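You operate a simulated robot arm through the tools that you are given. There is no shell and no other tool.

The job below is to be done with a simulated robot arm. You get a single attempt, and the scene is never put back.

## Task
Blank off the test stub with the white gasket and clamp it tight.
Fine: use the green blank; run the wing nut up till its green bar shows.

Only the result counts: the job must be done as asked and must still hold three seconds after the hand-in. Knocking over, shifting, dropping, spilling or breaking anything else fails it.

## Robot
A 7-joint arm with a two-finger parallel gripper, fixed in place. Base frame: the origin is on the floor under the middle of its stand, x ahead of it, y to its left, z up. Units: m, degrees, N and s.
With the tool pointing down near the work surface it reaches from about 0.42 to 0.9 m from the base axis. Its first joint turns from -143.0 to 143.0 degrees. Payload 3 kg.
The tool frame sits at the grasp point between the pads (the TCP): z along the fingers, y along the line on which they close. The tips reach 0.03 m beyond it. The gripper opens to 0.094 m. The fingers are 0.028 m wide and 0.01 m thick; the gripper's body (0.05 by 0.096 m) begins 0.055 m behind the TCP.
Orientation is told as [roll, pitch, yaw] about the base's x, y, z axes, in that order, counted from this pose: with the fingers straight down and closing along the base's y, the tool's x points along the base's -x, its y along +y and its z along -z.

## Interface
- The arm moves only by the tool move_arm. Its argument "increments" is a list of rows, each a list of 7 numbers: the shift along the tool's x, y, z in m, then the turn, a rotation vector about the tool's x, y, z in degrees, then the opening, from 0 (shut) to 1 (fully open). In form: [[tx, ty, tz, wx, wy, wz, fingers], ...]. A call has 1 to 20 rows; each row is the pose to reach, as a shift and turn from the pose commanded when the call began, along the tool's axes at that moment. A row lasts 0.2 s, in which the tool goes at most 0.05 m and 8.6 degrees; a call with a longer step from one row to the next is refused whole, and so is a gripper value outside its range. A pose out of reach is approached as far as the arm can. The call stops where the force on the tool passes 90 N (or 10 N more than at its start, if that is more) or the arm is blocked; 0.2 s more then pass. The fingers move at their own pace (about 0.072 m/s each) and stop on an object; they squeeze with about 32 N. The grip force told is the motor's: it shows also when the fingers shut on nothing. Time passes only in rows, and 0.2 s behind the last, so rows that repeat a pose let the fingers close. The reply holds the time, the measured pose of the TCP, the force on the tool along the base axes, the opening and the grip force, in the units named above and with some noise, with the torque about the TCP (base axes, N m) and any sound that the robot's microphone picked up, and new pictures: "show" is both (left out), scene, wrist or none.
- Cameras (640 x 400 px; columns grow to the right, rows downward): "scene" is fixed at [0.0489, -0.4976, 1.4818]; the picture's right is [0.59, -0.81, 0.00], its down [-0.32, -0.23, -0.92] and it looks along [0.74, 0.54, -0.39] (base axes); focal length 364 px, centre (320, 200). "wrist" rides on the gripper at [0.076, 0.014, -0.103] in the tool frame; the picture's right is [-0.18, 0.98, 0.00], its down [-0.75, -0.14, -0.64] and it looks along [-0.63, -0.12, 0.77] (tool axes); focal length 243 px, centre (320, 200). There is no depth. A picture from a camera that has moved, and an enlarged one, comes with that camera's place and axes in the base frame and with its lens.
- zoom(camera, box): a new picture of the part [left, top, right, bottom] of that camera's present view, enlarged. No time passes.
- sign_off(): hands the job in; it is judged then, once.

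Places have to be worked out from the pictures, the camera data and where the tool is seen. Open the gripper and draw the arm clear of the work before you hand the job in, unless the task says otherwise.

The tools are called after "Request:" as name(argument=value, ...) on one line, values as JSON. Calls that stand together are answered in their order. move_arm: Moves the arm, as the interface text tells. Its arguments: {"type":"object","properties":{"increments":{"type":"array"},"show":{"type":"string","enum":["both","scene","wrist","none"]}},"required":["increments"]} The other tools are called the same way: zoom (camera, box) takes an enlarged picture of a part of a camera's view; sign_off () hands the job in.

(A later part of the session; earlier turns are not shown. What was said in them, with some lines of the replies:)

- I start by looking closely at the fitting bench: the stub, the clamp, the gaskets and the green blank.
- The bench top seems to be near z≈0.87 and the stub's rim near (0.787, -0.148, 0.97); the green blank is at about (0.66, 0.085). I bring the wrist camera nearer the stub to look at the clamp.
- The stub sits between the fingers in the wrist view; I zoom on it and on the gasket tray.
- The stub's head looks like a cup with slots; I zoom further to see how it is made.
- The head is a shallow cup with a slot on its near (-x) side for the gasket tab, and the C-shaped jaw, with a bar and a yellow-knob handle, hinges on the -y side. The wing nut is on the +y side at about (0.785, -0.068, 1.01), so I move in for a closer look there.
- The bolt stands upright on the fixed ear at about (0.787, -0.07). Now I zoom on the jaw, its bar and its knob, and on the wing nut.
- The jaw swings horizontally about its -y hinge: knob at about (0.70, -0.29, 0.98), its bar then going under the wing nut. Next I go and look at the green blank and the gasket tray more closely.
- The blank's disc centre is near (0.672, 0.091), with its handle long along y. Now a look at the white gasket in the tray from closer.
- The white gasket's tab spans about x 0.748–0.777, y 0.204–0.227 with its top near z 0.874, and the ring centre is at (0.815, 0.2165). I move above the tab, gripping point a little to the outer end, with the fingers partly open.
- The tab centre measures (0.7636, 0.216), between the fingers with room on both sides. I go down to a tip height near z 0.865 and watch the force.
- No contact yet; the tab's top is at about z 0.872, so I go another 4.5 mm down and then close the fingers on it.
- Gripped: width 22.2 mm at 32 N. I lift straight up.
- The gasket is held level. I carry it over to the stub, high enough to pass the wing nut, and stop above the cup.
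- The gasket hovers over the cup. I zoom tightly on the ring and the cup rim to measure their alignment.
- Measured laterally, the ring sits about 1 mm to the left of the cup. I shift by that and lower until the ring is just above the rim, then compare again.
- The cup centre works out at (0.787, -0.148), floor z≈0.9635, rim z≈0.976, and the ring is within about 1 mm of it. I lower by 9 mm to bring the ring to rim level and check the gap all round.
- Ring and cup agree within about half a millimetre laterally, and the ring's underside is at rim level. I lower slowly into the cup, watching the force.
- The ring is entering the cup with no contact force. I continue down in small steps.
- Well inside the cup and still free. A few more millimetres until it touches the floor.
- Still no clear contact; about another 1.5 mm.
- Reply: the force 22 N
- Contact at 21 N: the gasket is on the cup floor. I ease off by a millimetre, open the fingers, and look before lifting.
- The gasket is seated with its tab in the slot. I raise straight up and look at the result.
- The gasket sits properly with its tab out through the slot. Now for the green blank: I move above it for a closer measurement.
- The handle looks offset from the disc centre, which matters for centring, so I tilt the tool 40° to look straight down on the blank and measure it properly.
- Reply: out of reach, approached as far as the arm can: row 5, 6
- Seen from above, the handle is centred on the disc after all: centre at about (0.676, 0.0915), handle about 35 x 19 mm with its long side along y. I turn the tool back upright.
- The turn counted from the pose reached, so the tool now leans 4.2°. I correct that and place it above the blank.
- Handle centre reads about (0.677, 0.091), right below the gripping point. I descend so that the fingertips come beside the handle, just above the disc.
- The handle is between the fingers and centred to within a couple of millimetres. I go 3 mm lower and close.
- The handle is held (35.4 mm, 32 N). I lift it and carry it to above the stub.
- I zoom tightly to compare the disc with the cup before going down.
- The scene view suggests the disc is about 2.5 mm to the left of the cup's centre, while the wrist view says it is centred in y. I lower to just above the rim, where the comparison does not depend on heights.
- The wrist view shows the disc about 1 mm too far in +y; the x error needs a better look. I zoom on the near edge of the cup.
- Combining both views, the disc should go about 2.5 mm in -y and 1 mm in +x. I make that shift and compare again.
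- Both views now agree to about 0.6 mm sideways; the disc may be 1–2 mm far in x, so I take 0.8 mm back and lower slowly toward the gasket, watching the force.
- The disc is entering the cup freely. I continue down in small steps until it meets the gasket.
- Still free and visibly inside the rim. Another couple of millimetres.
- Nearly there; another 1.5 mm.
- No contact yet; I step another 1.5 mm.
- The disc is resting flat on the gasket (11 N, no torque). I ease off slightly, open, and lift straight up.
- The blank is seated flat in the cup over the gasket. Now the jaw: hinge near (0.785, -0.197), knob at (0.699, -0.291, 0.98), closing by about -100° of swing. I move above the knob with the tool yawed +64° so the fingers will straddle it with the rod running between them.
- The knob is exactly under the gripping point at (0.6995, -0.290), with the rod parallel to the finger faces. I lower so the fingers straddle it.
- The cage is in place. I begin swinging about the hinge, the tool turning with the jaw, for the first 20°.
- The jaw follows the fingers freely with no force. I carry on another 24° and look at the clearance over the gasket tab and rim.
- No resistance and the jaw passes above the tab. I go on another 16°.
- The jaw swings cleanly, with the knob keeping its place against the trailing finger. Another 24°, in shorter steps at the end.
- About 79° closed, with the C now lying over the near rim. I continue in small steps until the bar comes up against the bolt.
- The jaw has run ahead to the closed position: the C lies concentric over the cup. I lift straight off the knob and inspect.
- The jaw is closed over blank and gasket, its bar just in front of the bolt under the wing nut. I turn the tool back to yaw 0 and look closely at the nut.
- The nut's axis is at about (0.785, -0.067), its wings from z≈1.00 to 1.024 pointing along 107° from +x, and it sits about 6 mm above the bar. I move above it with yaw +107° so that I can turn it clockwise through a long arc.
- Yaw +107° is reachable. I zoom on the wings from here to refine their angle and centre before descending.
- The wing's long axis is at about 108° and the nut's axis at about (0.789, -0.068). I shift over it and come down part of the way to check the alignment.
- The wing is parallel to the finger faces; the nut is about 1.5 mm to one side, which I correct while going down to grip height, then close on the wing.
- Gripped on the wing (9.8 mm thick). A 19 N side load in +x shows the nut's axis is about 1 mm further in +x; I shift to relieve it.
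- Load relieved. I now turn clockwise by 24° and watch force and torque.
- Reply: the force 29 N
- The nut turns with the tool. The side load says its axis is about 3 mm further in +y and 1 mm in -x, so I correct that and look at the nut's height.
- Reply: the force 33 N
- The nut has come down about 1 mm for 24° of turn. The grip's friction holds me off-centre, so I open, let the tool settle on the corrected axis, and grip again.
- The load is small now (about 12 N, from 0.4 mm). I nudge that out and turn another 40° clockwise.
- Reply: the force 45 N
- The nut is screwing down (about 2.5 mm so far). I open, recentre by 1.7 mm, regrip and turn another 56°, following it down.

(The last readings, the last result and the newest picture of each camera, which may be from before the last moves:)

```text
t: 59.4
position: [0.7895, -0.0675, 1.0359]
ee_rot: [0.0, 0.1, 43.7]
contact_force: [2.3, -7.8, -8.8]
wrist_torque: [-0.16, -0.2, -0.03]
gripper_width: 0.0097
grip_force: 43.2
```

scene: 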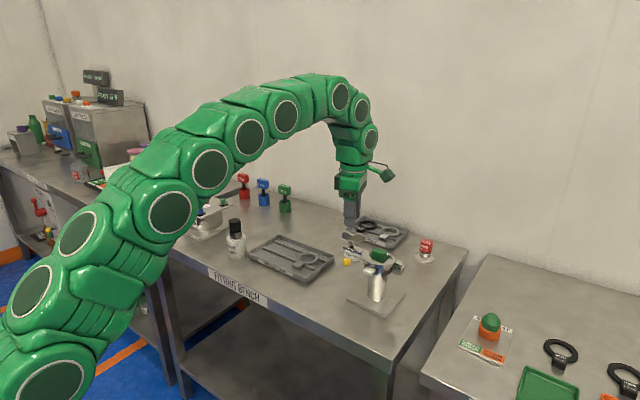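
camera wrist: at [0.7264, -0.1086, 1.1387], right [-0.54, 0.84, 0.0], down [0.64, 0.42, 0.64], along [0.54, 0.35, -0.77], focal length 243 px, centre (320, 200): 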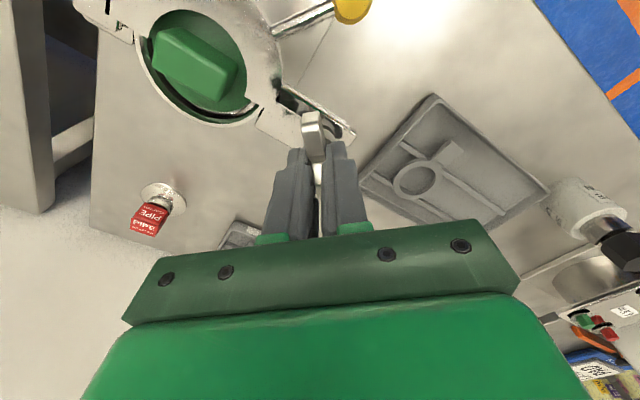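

Well centred now (about 7 N). Turning 56° with a matching descent.

Request:
move_arm(increments=[[0, -0.0002, 0.0003, 0, 0, 8, 0], [0, -0.0002, 0.0006, 0, 0, 16, 0], [0, -0.0002, 0.0009, 0, 0, 24, 0], [0, -0.0002, 0.0012, 0, 0, 32, 0], [0, -0.0002, 0.0015, 0, 0, 40, 0], [0, -0.0002, 0.0018, 0, 0, 48, 0], [0, -0.0002, 0.0021, 0, 0, 56, 0], [0, -0.0002, 0.0021, 0, 0, 56, 0]], show="wrist")

Request:
zoom(camera="scene", box=[338, 225, 374, 255])

Request:
zoom(camera="wrist", box=[250, 70, 390, 195])

```text
t: 61.2
position: [0.7895, -0.0677, 1.0357]
ee_rot: [0.0, -0.1, -12.4]
contact_force: [-15.0, -8.5, 29.9]
wrist_torque: [-0.23, 0.3, -0.03]
gripper_width: 0.01
grip_force: 43.3
camera wrist: at [0.7193, -0.0371, 1.1384], right [0.39, 0.92, 0.0], down [0.7, -0.3, 0.64], along [0.59, -0.25, -0.77], focal length 243 px, centre (320, 200)
```

wrist: 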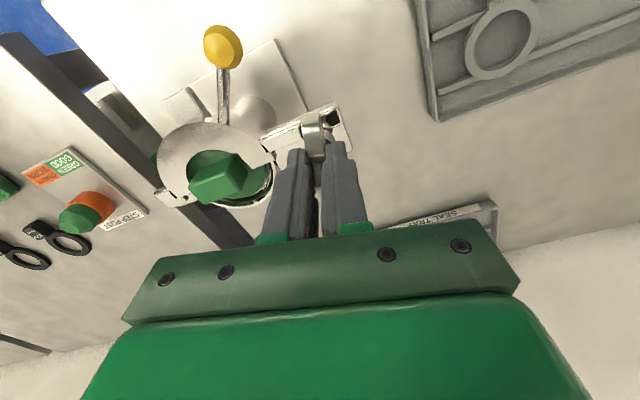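

```text
13.33 times, centred on (356, 240) of scene
camera zoom: at [0.0489, -0.4976, 1.4818], right [0.59, -0.81, 0.0], down [-0.32, -0.23, -0.92], along [0.74, 0.54, -0.39], focal length 4858 px, centre (-160, -333)
```

zoom: 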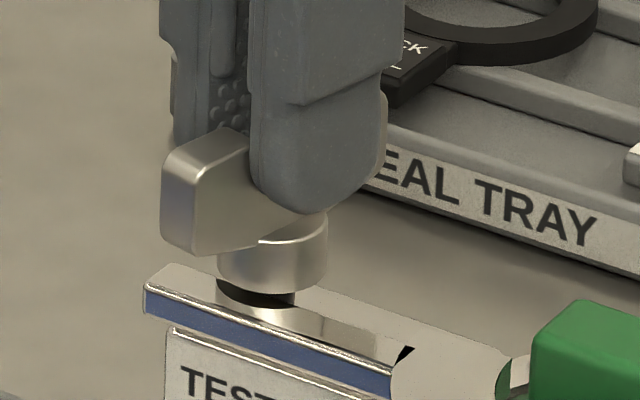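

```text
3.20 times, centred on (320, 132) of wrist
camera zoom: at [0.7193, -0.0371, 1.1384], right [0.39, 0.92, 0.0], down [0.7, -0.3, 0.64], along [0.59, -0.25, -0.77], focal length 776 px, centre (320, 416)
```

zoom: 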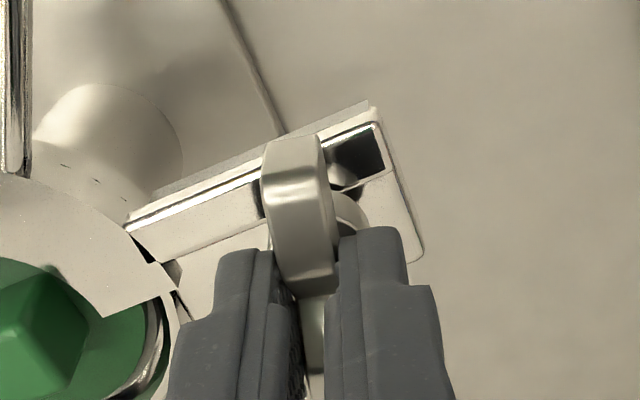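

Good centring (about 12 N), and the nut keeps coming down. I continue another 56° without extra descent, as I am pressing down a little already.

Request:
move_arm(increments=[[0, -0.0003, -0.0004, 0, 0, 8, 0], [0, -0.0003, -0.0004, 0, 0, 16, 0], [0, -0.0003, -0.0002, 0, 0, 24, 0], [0, -0.0003, 0, 0, 0, 32, 0], [0, -0.0003, 0.0002, 0, 0, 40, 0], [0, -0.0003, 0.0004, 0, 0, 48, 0], [0, -0.0003, 0.0006, 0, 0, 56, 0], [0, -0.0003, 0.0006, 0, 0, 56, 0]], show="wrist")

Request:
zoom(camera="scene", box=[338, 225, 374, 255])

Request:
zoom(camera="wrist", box=[250, 70, 390, 195])

```text
t: 63.0
position: [0.7903, -0.068, 1.0358]
ee_rot: [0.2, 0.0, -68.4]
contact_force: [1.1, -3.9, 31.7]
wrist_torque: [-0.15, 0.06, 0.01]
gripper_width: 0.0099
grip_force: 43.7
camera wrist: at [0.776, 0.0087, 1.1374], right [0.98, 0.19, 0.0], down [0.15, -0.75, 0.64], along [0.12, -0.63, -0.77], focal length 243 px, centre (320, 200)
```

wrist: 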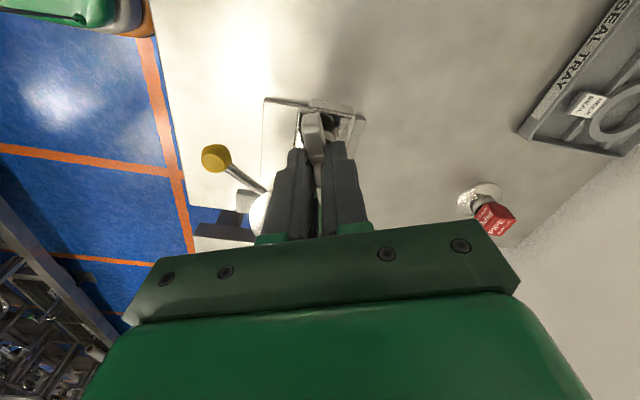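

```text
13.33 times, centred on (356, 240) of scene
camera zoom: at [0.0489, -0.4976, 1.4818], right [0.59, -0.81, 0.0], down [-0.32, -0.23, -0.92], along [0.74, 0.54, -0.39], focal length 4858 px, centre (-160, -333)
```

zoom: 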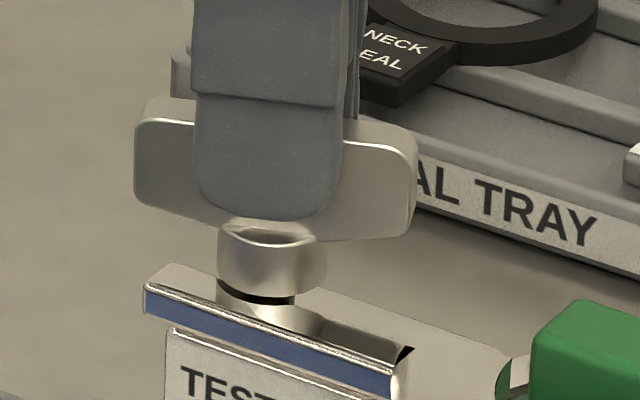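

```text
3.20 times, centred on (320, 132) of wrist
camera zoom: at [0.776, 0.0087, 1.1374], right [0.98, 0.19, 0.0], down [0.15, -0.75, 0.64], along [0.12, -0.63, -0.77], focal length 776 px, centre (320, 416)
```

zoom: 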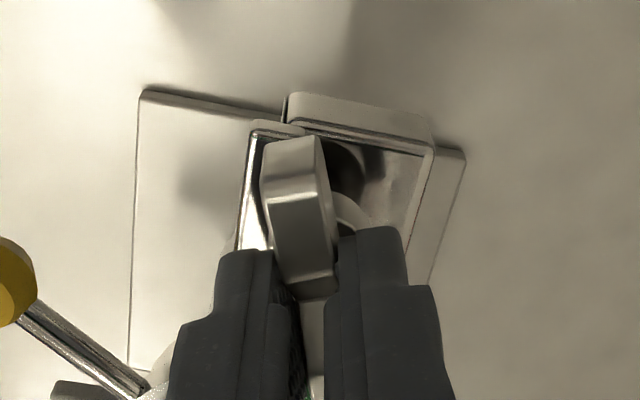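

The nut is down about 5 mm with some 4 mm left. I release, raise, and turn back 180° to take a fresh grip for the next half turn.

Request:
move_arm(increments=[[0, 0, 0, 0, 0, 0, 0.3], [0, 0, 0, 0, 0, 0, 0.3], [0, 0, -0.02, 0, 0, 0, 0.3], [0, 0, -0.04, 0, 0, 0, 0.3], [0, 0, -0.04, 0, 0, -8, 0.3], [0, 0, -0.04, 0, 0, -16, 0.3], [0, 0, -0.04, 0, 0, -24, 0.3], [0, 0, -0.04, 0, 0, -32, 0.3], [0, 0, -0.04, 0, 0, -40, 0.3], [0, 0, -0.04, 0, 0, -48, 0.3], [0, 0, -0.04, 0, 0, -56, 0.3], [0, 0, -0.04, 0, 0, -64, 0.3], [0, 0, -0.04, 0, 0, -72, 0.3], [0, 0, -0.04, 0, 0, -80, 0.3], [0, 0, -0.04, 0, 0, -88, 0.3], [0, 0, -0.04, 0, 0, -96, 0.3], [0, 0, -0.04, 0, 0, -96, 0.3]], show="scene")

Request:
zoom(camera="scene", box=[338, 225, 374, 255])

Request:
zoom(camera="scene", box=[345, 225, 425, 285])

```text
t: 66.6
position: [0.7905, -0.067, 1.0753]
ee_rot: [0.1, 0.1, 27.8]
contact_force: [-0.9, 0.4, 0.2]
wrist_torque: [-0.03, 0.03, -0.03]
gripper_width: 0.0282
grip_force: 0.1
```

scene: 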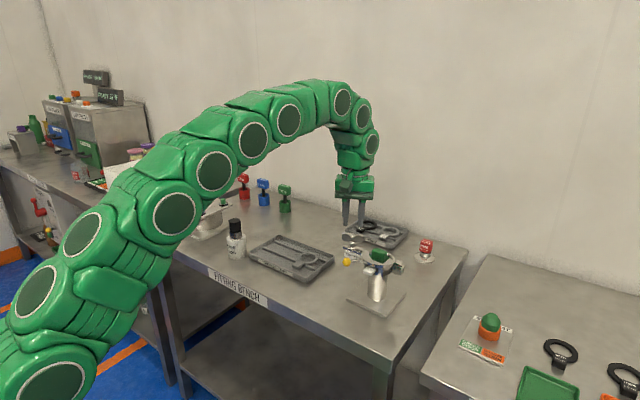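

```text
13.33 times, centred on (356, 240) of scene
camera zoom: at [0.0489, -0.4976, 1.4818], right [0.59, -0.81, 0.0], down [-0.32, -0.23, -0.92], along [0.74, 0.54, -0.39], focal length 4858 px, centre (-160, -333)
```

zoom: 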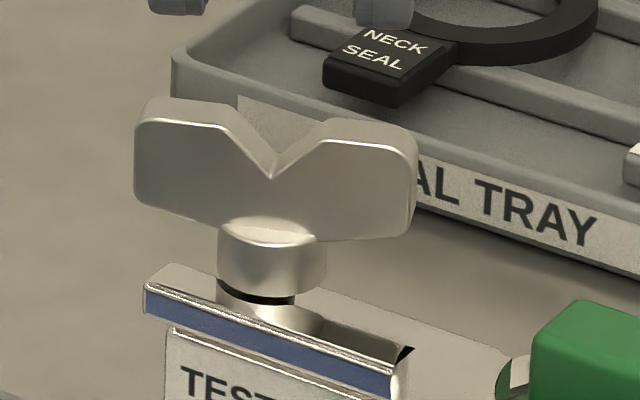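

```text
6.67 times, centred on (385, 255) of scene
camera zoom: at [0.0489, -0.4976, 1.4818], right [0.59, -0.81, 0.0], down [-0.32, -0.23, -0.92], along [0.74, 0.54, -0.39], focal length 2429 px, centre (-113, -167)
```

zoom: 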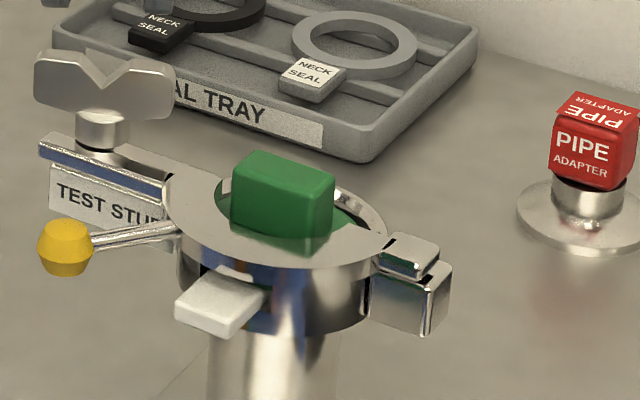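

Image shows the collar now very close to the bar. I finish turning back to yaw 112°, where the wings line up again.

Request:
move_arm(increments=[[0, 0, 0, 0, 0, -8, 0.35], [0, 0, 0, 0, 0, -16, 0.35], [0, 0, 0, 0, 0, -24, 0.35], [0, 0, 0, 0, 0, -32, 0.35], [0, 0, 0, 0, 0, -40, 0.35], [0, 0, 0, 0, 0, -48, 0.35], [0, 0, 0, 0, 0, -56, 0.35], [0, 0, 0, 0, 0, -64, 0.35], [0, 0, 0, 0, 0, -72, 0.35], [0, 0, 0, 0, 0, -80, 0.35], [0, 0, 0, 0, 0, -84, 0.35], [0, 0, 0, 0, 0, -84, 0.35]], show="wrist")

Request:
zoom(camera="wrist", box=[260, 70, 380, 195])

```text
t: 69.2
position: [0.7911, -0.0683, 1.0737]
ee_rot: [-0.1, 0.0, 111.8]
contact_force: [0.0, 0.0, -0.8]
wrist_torque: [0.0, 0.02, -0.01]
gripper_width: 0.0329
grip_force: 0.2
camera wrist: at [0.8058, -0.1433, 1.1767], right [-0.98, -0.19, 0.0], down [-0.15, 0.75, 0.64], along [-0.12, 0.63, -0.77], focal length 243 px, centre (320, 200)
```

wrist: 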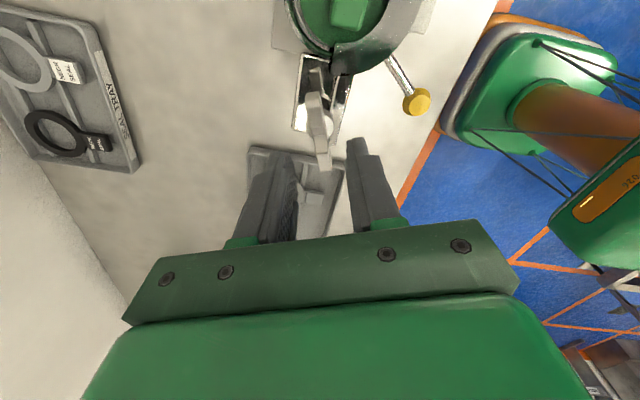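

```text
3.20 times, centred on (320, 132) of wrist
camera zoom: at [0.8058, -0.1433, 1.1767], right [-0.98, -0.19, 0.0], down [-0.15, 0.75, 0.64], along [-0.12, 0.63, -0.77], focal length 776 px, centre (320, 416)
```

zoom: 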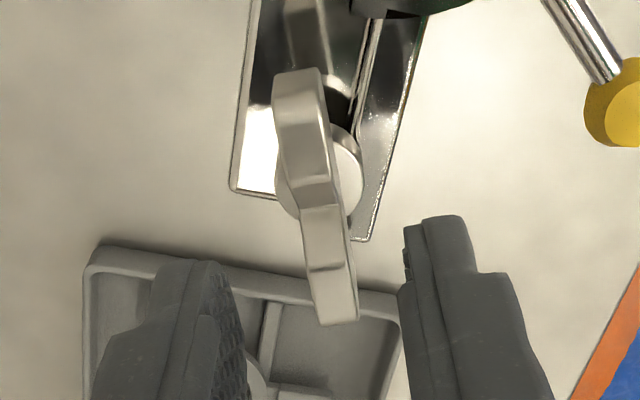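

Aligned with the wings. I descend and grip again.

Request:
move_arm(increments=[[0, 0, 0.015, 0, 0, 0, 0.35], [0, 0, 0.03, 0, 0, 0, 0.35], [0, 0, 0.037, 0, 0, 0, 0.35], [0, 0, 0.037, 0, 0, 0, 0.2], [0, 0, 0.037, 0, 0, 0, 0.05], [0, 0, 0.037, 0, 0, 0, 0], [0, 0, 0.037, 0, 0, 0, 0]], show="none")

```text
t: 70.8
position: [0.7883, -0.0675, 1.0377]
ee_rot: [0.0, 0.0, 111.7]
contact_force: [7.3, 0.4, -1.6]
wrist_torque: [-0.26, -0.3, -0.02]
gripper_width: 0.0098
grip_force: 43.2
```

Gripped with little side load. I turn 24° and check the torque and the nut's appearance.

Request:
move_arm(increments=[[0, -0.0002, 0.0001, 0, 0, 6, 0], [0, -0.0002, 0.0003, 0, 0, 12, 0], [0, -0.0002, 0.0004, 0, 0, 18, 0], [0, -0.0002, 0.0005, 0, 0, 24, 0], [0, -0.0002, 0.0005, 0, 0, 24, 0]], show="none")

Request:
zoom(camera="scene", box=[338, 225, 374, 255])

Request:
zoom(camera="wrist", box=[260, 70, 380, 195])

```text
t: 72.0
position: [0.7902, -0.0672, 1.0382]
ee_rot: [0.0, -0.1, 87.7]
contact_force: [-9.7, 5.6, 17.2]
wrist_torque: [0.39, 0.26, -0.03]
gripper_width: 0.0099
grip_force: 43.8
```

```text
13.33 times, centred on (356, 240) of scene
camera zoom: at [0.0489, -0.4976, 1.4818], right [0.59, -0.81, 0.0], down [-0.32, -0.23, -0.92], along [0.74, 0.54, -0.39], focal length 4858 px, centre (-160, -333)
```

zoom: 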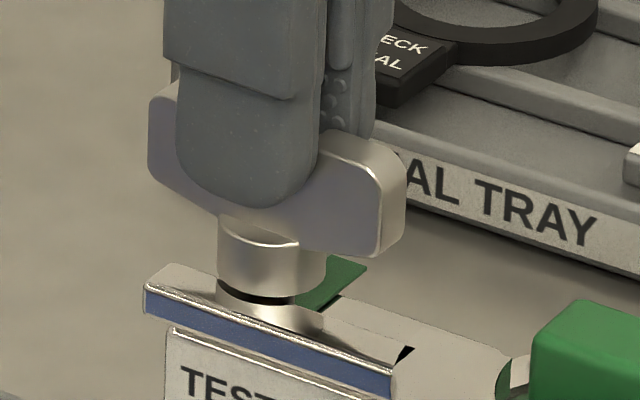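

```text
3.20 times, centred on (320, 132) of wrist
camera zoom: at [0.7736, -0.1425, 1.1398], right [-0.97, 0.22, 0.0], down [0.17, 0.75, 0.64], along [0.14, 0.63, -0.77], focal length 776 px, centre (320, 416)
```

zoom: 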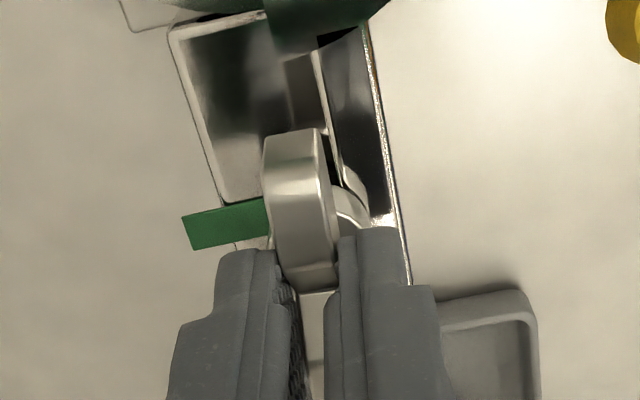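

A green bar has popped out beside the nut: the clamp is tight. I stop turning, open the fingers, lift straight off and check that it stays.

Request:
move_arm(increments=[[0, 0, 0, 0, 0, 0, 0.3], [0, 0, 0, 0, 0, 0, 0.3], [0, 0, -0.01, 0, 0, 0, 0.3], [0, 0, -0.04, 0, 0, 0, 0.3], [0, 0, -0.08, 0, 0, 0, 0.3], [0, 0, -0.08, 0, 0, 0, 0.3]], show="wrist")

Request:
zoom(camera="scene", box=[338, 225, 374, 255])

Request:
zoom(camera="wrist", box=[250, 60, 390, 195])

```text
t: 73.4
position: [0.7892, -0.067, 1.1165]
ee_rot: [0.0, 0.0, 87.7]
contact_force: [-0.7, -0.3, -0.1]
wrist_torque: [0.02, -0.01, -0.03]
gripper_width: 0.028
grip_force: 0.0
camera wrist: at [0.7734, -0.1423, 1.2187], right [-0.97, 0.22, 0.0], down [0.17, 0.75, 0.64], along [0.14, 0.63, -0.77], focal length 243 px, centre (320, 200)
```

wrist: 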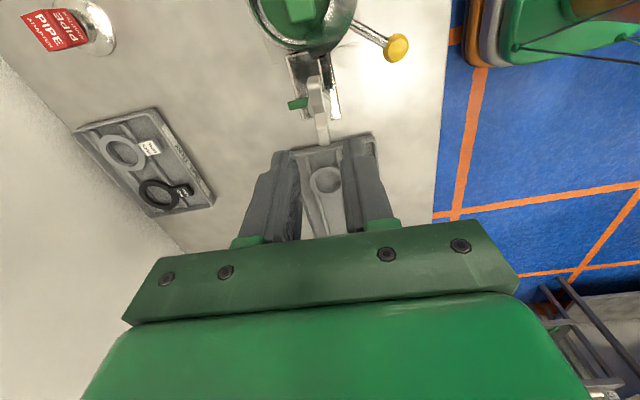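

```text
13.33 times, centred on (356, 240) of scene
camera zoom: at [0.0489, -0.4976, 1.4818], right [0.59, -0.81, 0.0], down [-0.32, -0.23, -0.92], along [0.74, 0.54, -0.39], focal length 4858 px, centre (-160, -333)
```

zoom: 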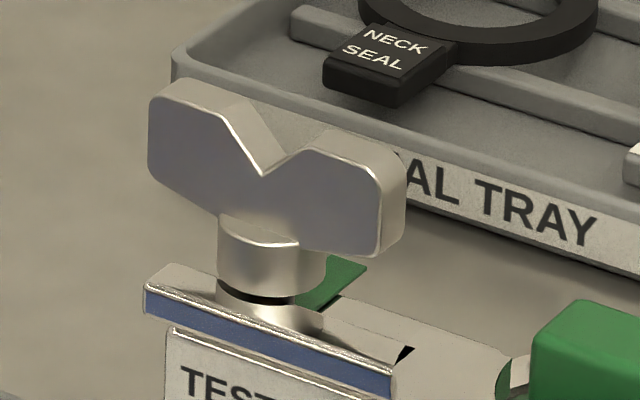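

```text
2.96 times, centred on (320, 128) of wrist
camera zoom: at [0.7734, -0.1423, 1.2187], right [-0.97, 0.22, 0.0], down [0.17, 0.75, 0.64], along [0.14, 0.63, -0.77], focal length 719 px, centre (320, 415)
```

zoom: 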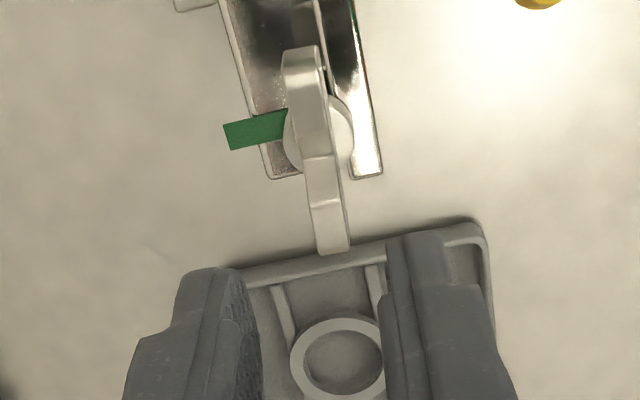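

The green bar stays out with the nut released. I draw the arm up and back, turning it to yaw 0, and check the whole assembly.

Request:
move_arm(increments=[[0.0, 0.0, -0.03, 0, 0, 8, 0.3], [0.001, 0.02, -0.05, 0, 0, 16, 0.3], [0.002, 0.04, -0.06, 0, 0, 24, 0.3], [0.003, 0.06, -0.06, 0, 0, 32, 0.4], [0.004, 0.08, -0.06, 0, 0, 40, 0.5], [0.005, 0.1, -0.06, 0, 0, 48, 0.6], [0.006, 0.12, -0.06, 0, 0, 56, 0.8], [0.007, 0.14, -0.06, 0, 0, 64, 1], [0.0075, 0.16, -0.06, 0, 0, 72, 1], [0.0076, 0.17, -0.06, 0, 0, 80, 1], [0.0076, 0.18, -0.06, 0, 0, 87.7, 1], [0.0076, 0.18, -0.06, 0, 0, 87.7, 1]])

Request:
zoom(camera="scene", box=[335, 225, 415, 285])

Request:
zoom(camera="wrist", box=[220, 100, 430, 240])

```text
t: 76.0
position: [0.6093, -0.068, 1.177]
ee_rot: [-0.1, 0.0, 0.1]
contact_force: [-0.4, 0.1, -0.5]
wrist_torque: [0.0, 0.02, 0.01]
gripper_width: 0.0941
grip_force: 0.1
camera wrist: at [0.5347, -0.0533, 1.2793], right [0.18, 0.98, 0.0], down [0.75, -0.14, 0.64], along [0.63, -0.12, -0.77], focal length 243 px, centre (320, 200)
```

scene: 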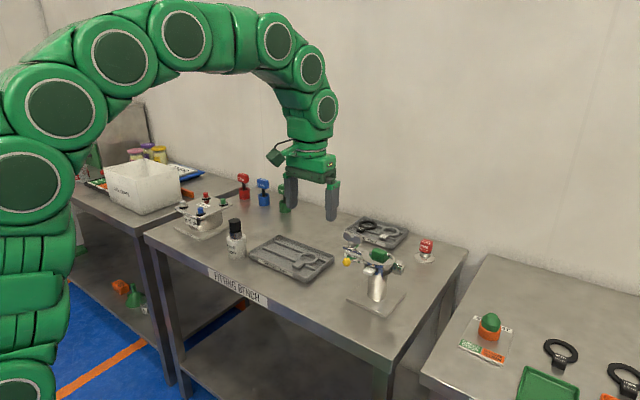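
wrist: 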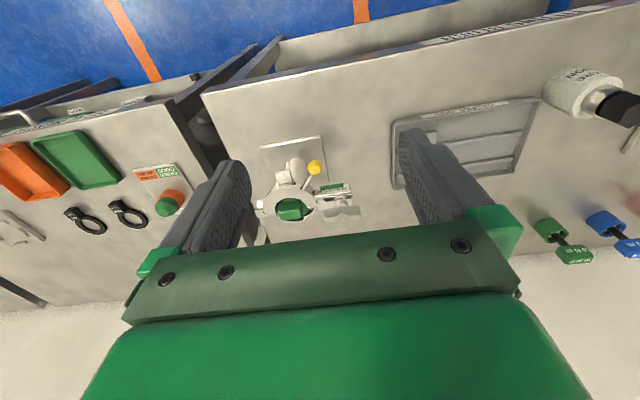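

```text
6.67 times, centred on (375, 255) of scene
camera zoom: at [0.0489, -0.4976, 1.4818], right [0.59, -0.81, 0.0], down [-0.32, -0.23, -0.92], along [0.74, 0.54, -0.39], focal length 2429 px, centre (-47, -167)
```

zoom: 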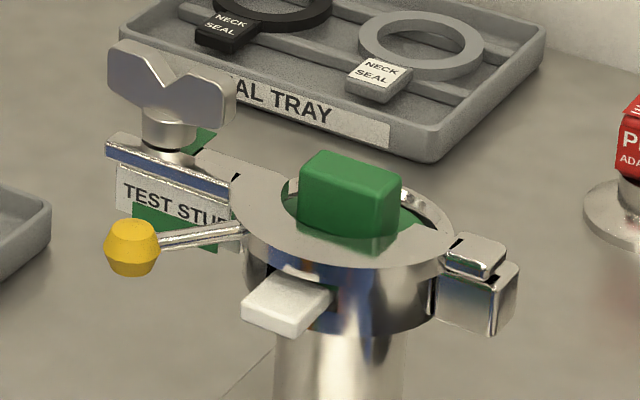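

```text
2.86 times, centred on (325, 170) of wrist
camera zoom: at [0.5347, -0.0533, 1.2793], right [0.18, 0.98, 0.0], down [0.75, -0.14, 0.64], along [0.63, -0.12, -0.77], focal length 693 px, centre (306, 286)
```

zoom: 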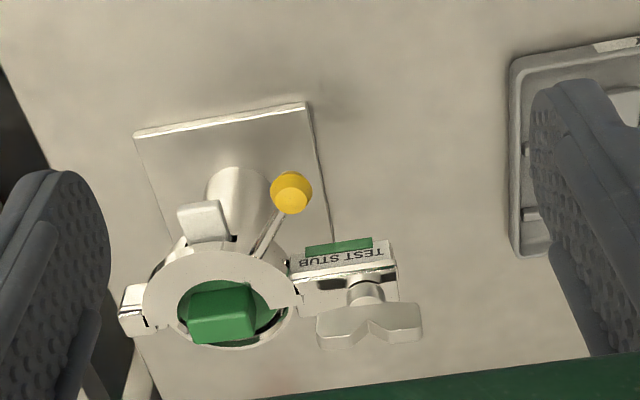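

Green shows on both sides of the ear, the jaw is closed and the gasket tab protrudes from its slot. One last close look at the indicator and the clamp before handing in.

Request:
zoom(camera="scene", box=[342, 232, 378, 262])

Request:
zoom(camera="wrist", box=[260, 150, 370, 225])

Request:
zoom(camera="scene", box=[225, 215, 345, 305])

```text
13.33 times, centred on (360, 247) of scene
camera zoom: at [0.0489, -0.4976, 1.4818], right [0.59, -0.81, 0.0], down [-0.32, -0.23, -0.92], along [0.74, 0.54, -0.39], focal length 4858 px, centre (-213, -427)
```

zoom: 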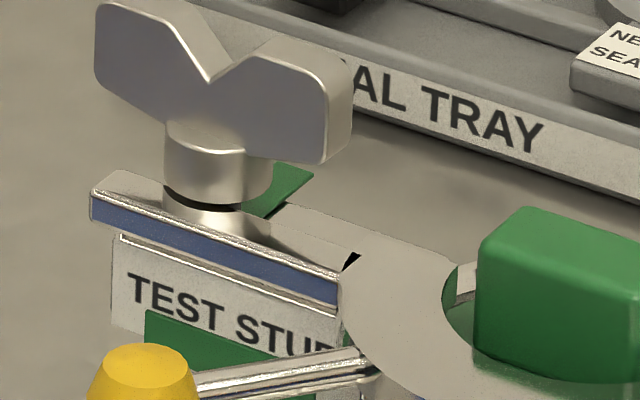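

```text
5.33 times, centred on (315, 188) of wrist
camera zoom: at [0.5347, -0.0533, 1.2793], right [0.18, 0.98, 0.0], down [0.75, -0.14, 0.64], along [0.63, -0.12, -0.77], focal length 1294 px, centre (347, 267)
```

zoom: 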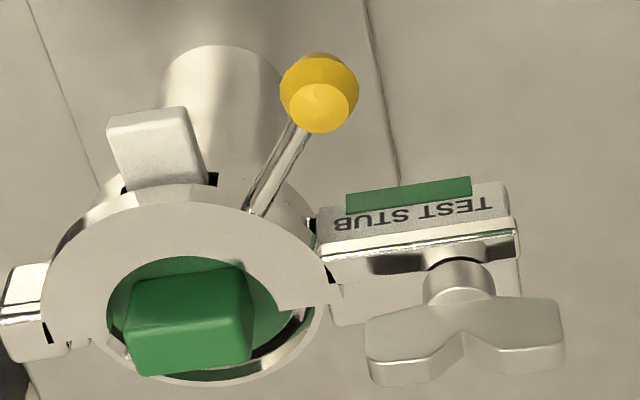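

```text
4.44 times, centred on (285, 260) of scene
camera zoom: at [0.0489, -0.4976, 1.4818], right [0.59, -0.81, 0.0], down [-0.32, -0.23, -0.92], along [0.74, 0.54, -0.39], focal length 1619 px, centre (476, -67)
```

zoom: 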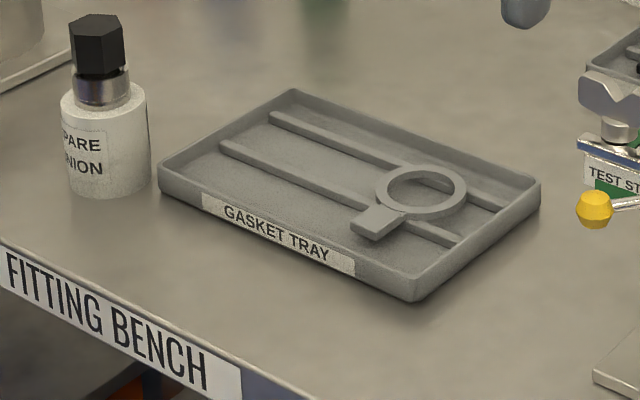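

The green bar is fully out on the ear, the jaw is closed over the green blank with the white gasket under it, nothing else has been moved, and the arm is clear with its gripper open. I hand the job in.

Request:
sign_off()

```text
The job is handed in.
```

The test stub is blanked off and clamped, and I've handed the job in. I haven't had a result back from the judging.

- **Gasket:** the white gasket is seated in the cup on the stub, with its tab out through the slot.
- **Blank:** the green blank sits flat on top of the gasket.
- **Clamp:** the jaw is swung closed over the blank, with its bar under the wing nut. I turned the nut about 200° clockwise, until the green bar showed, then stopped. The bar stayed out after I let go of the nut and moved the arm away.

The other items I checked were where they started. The arm is drawn clear with the gripper open.
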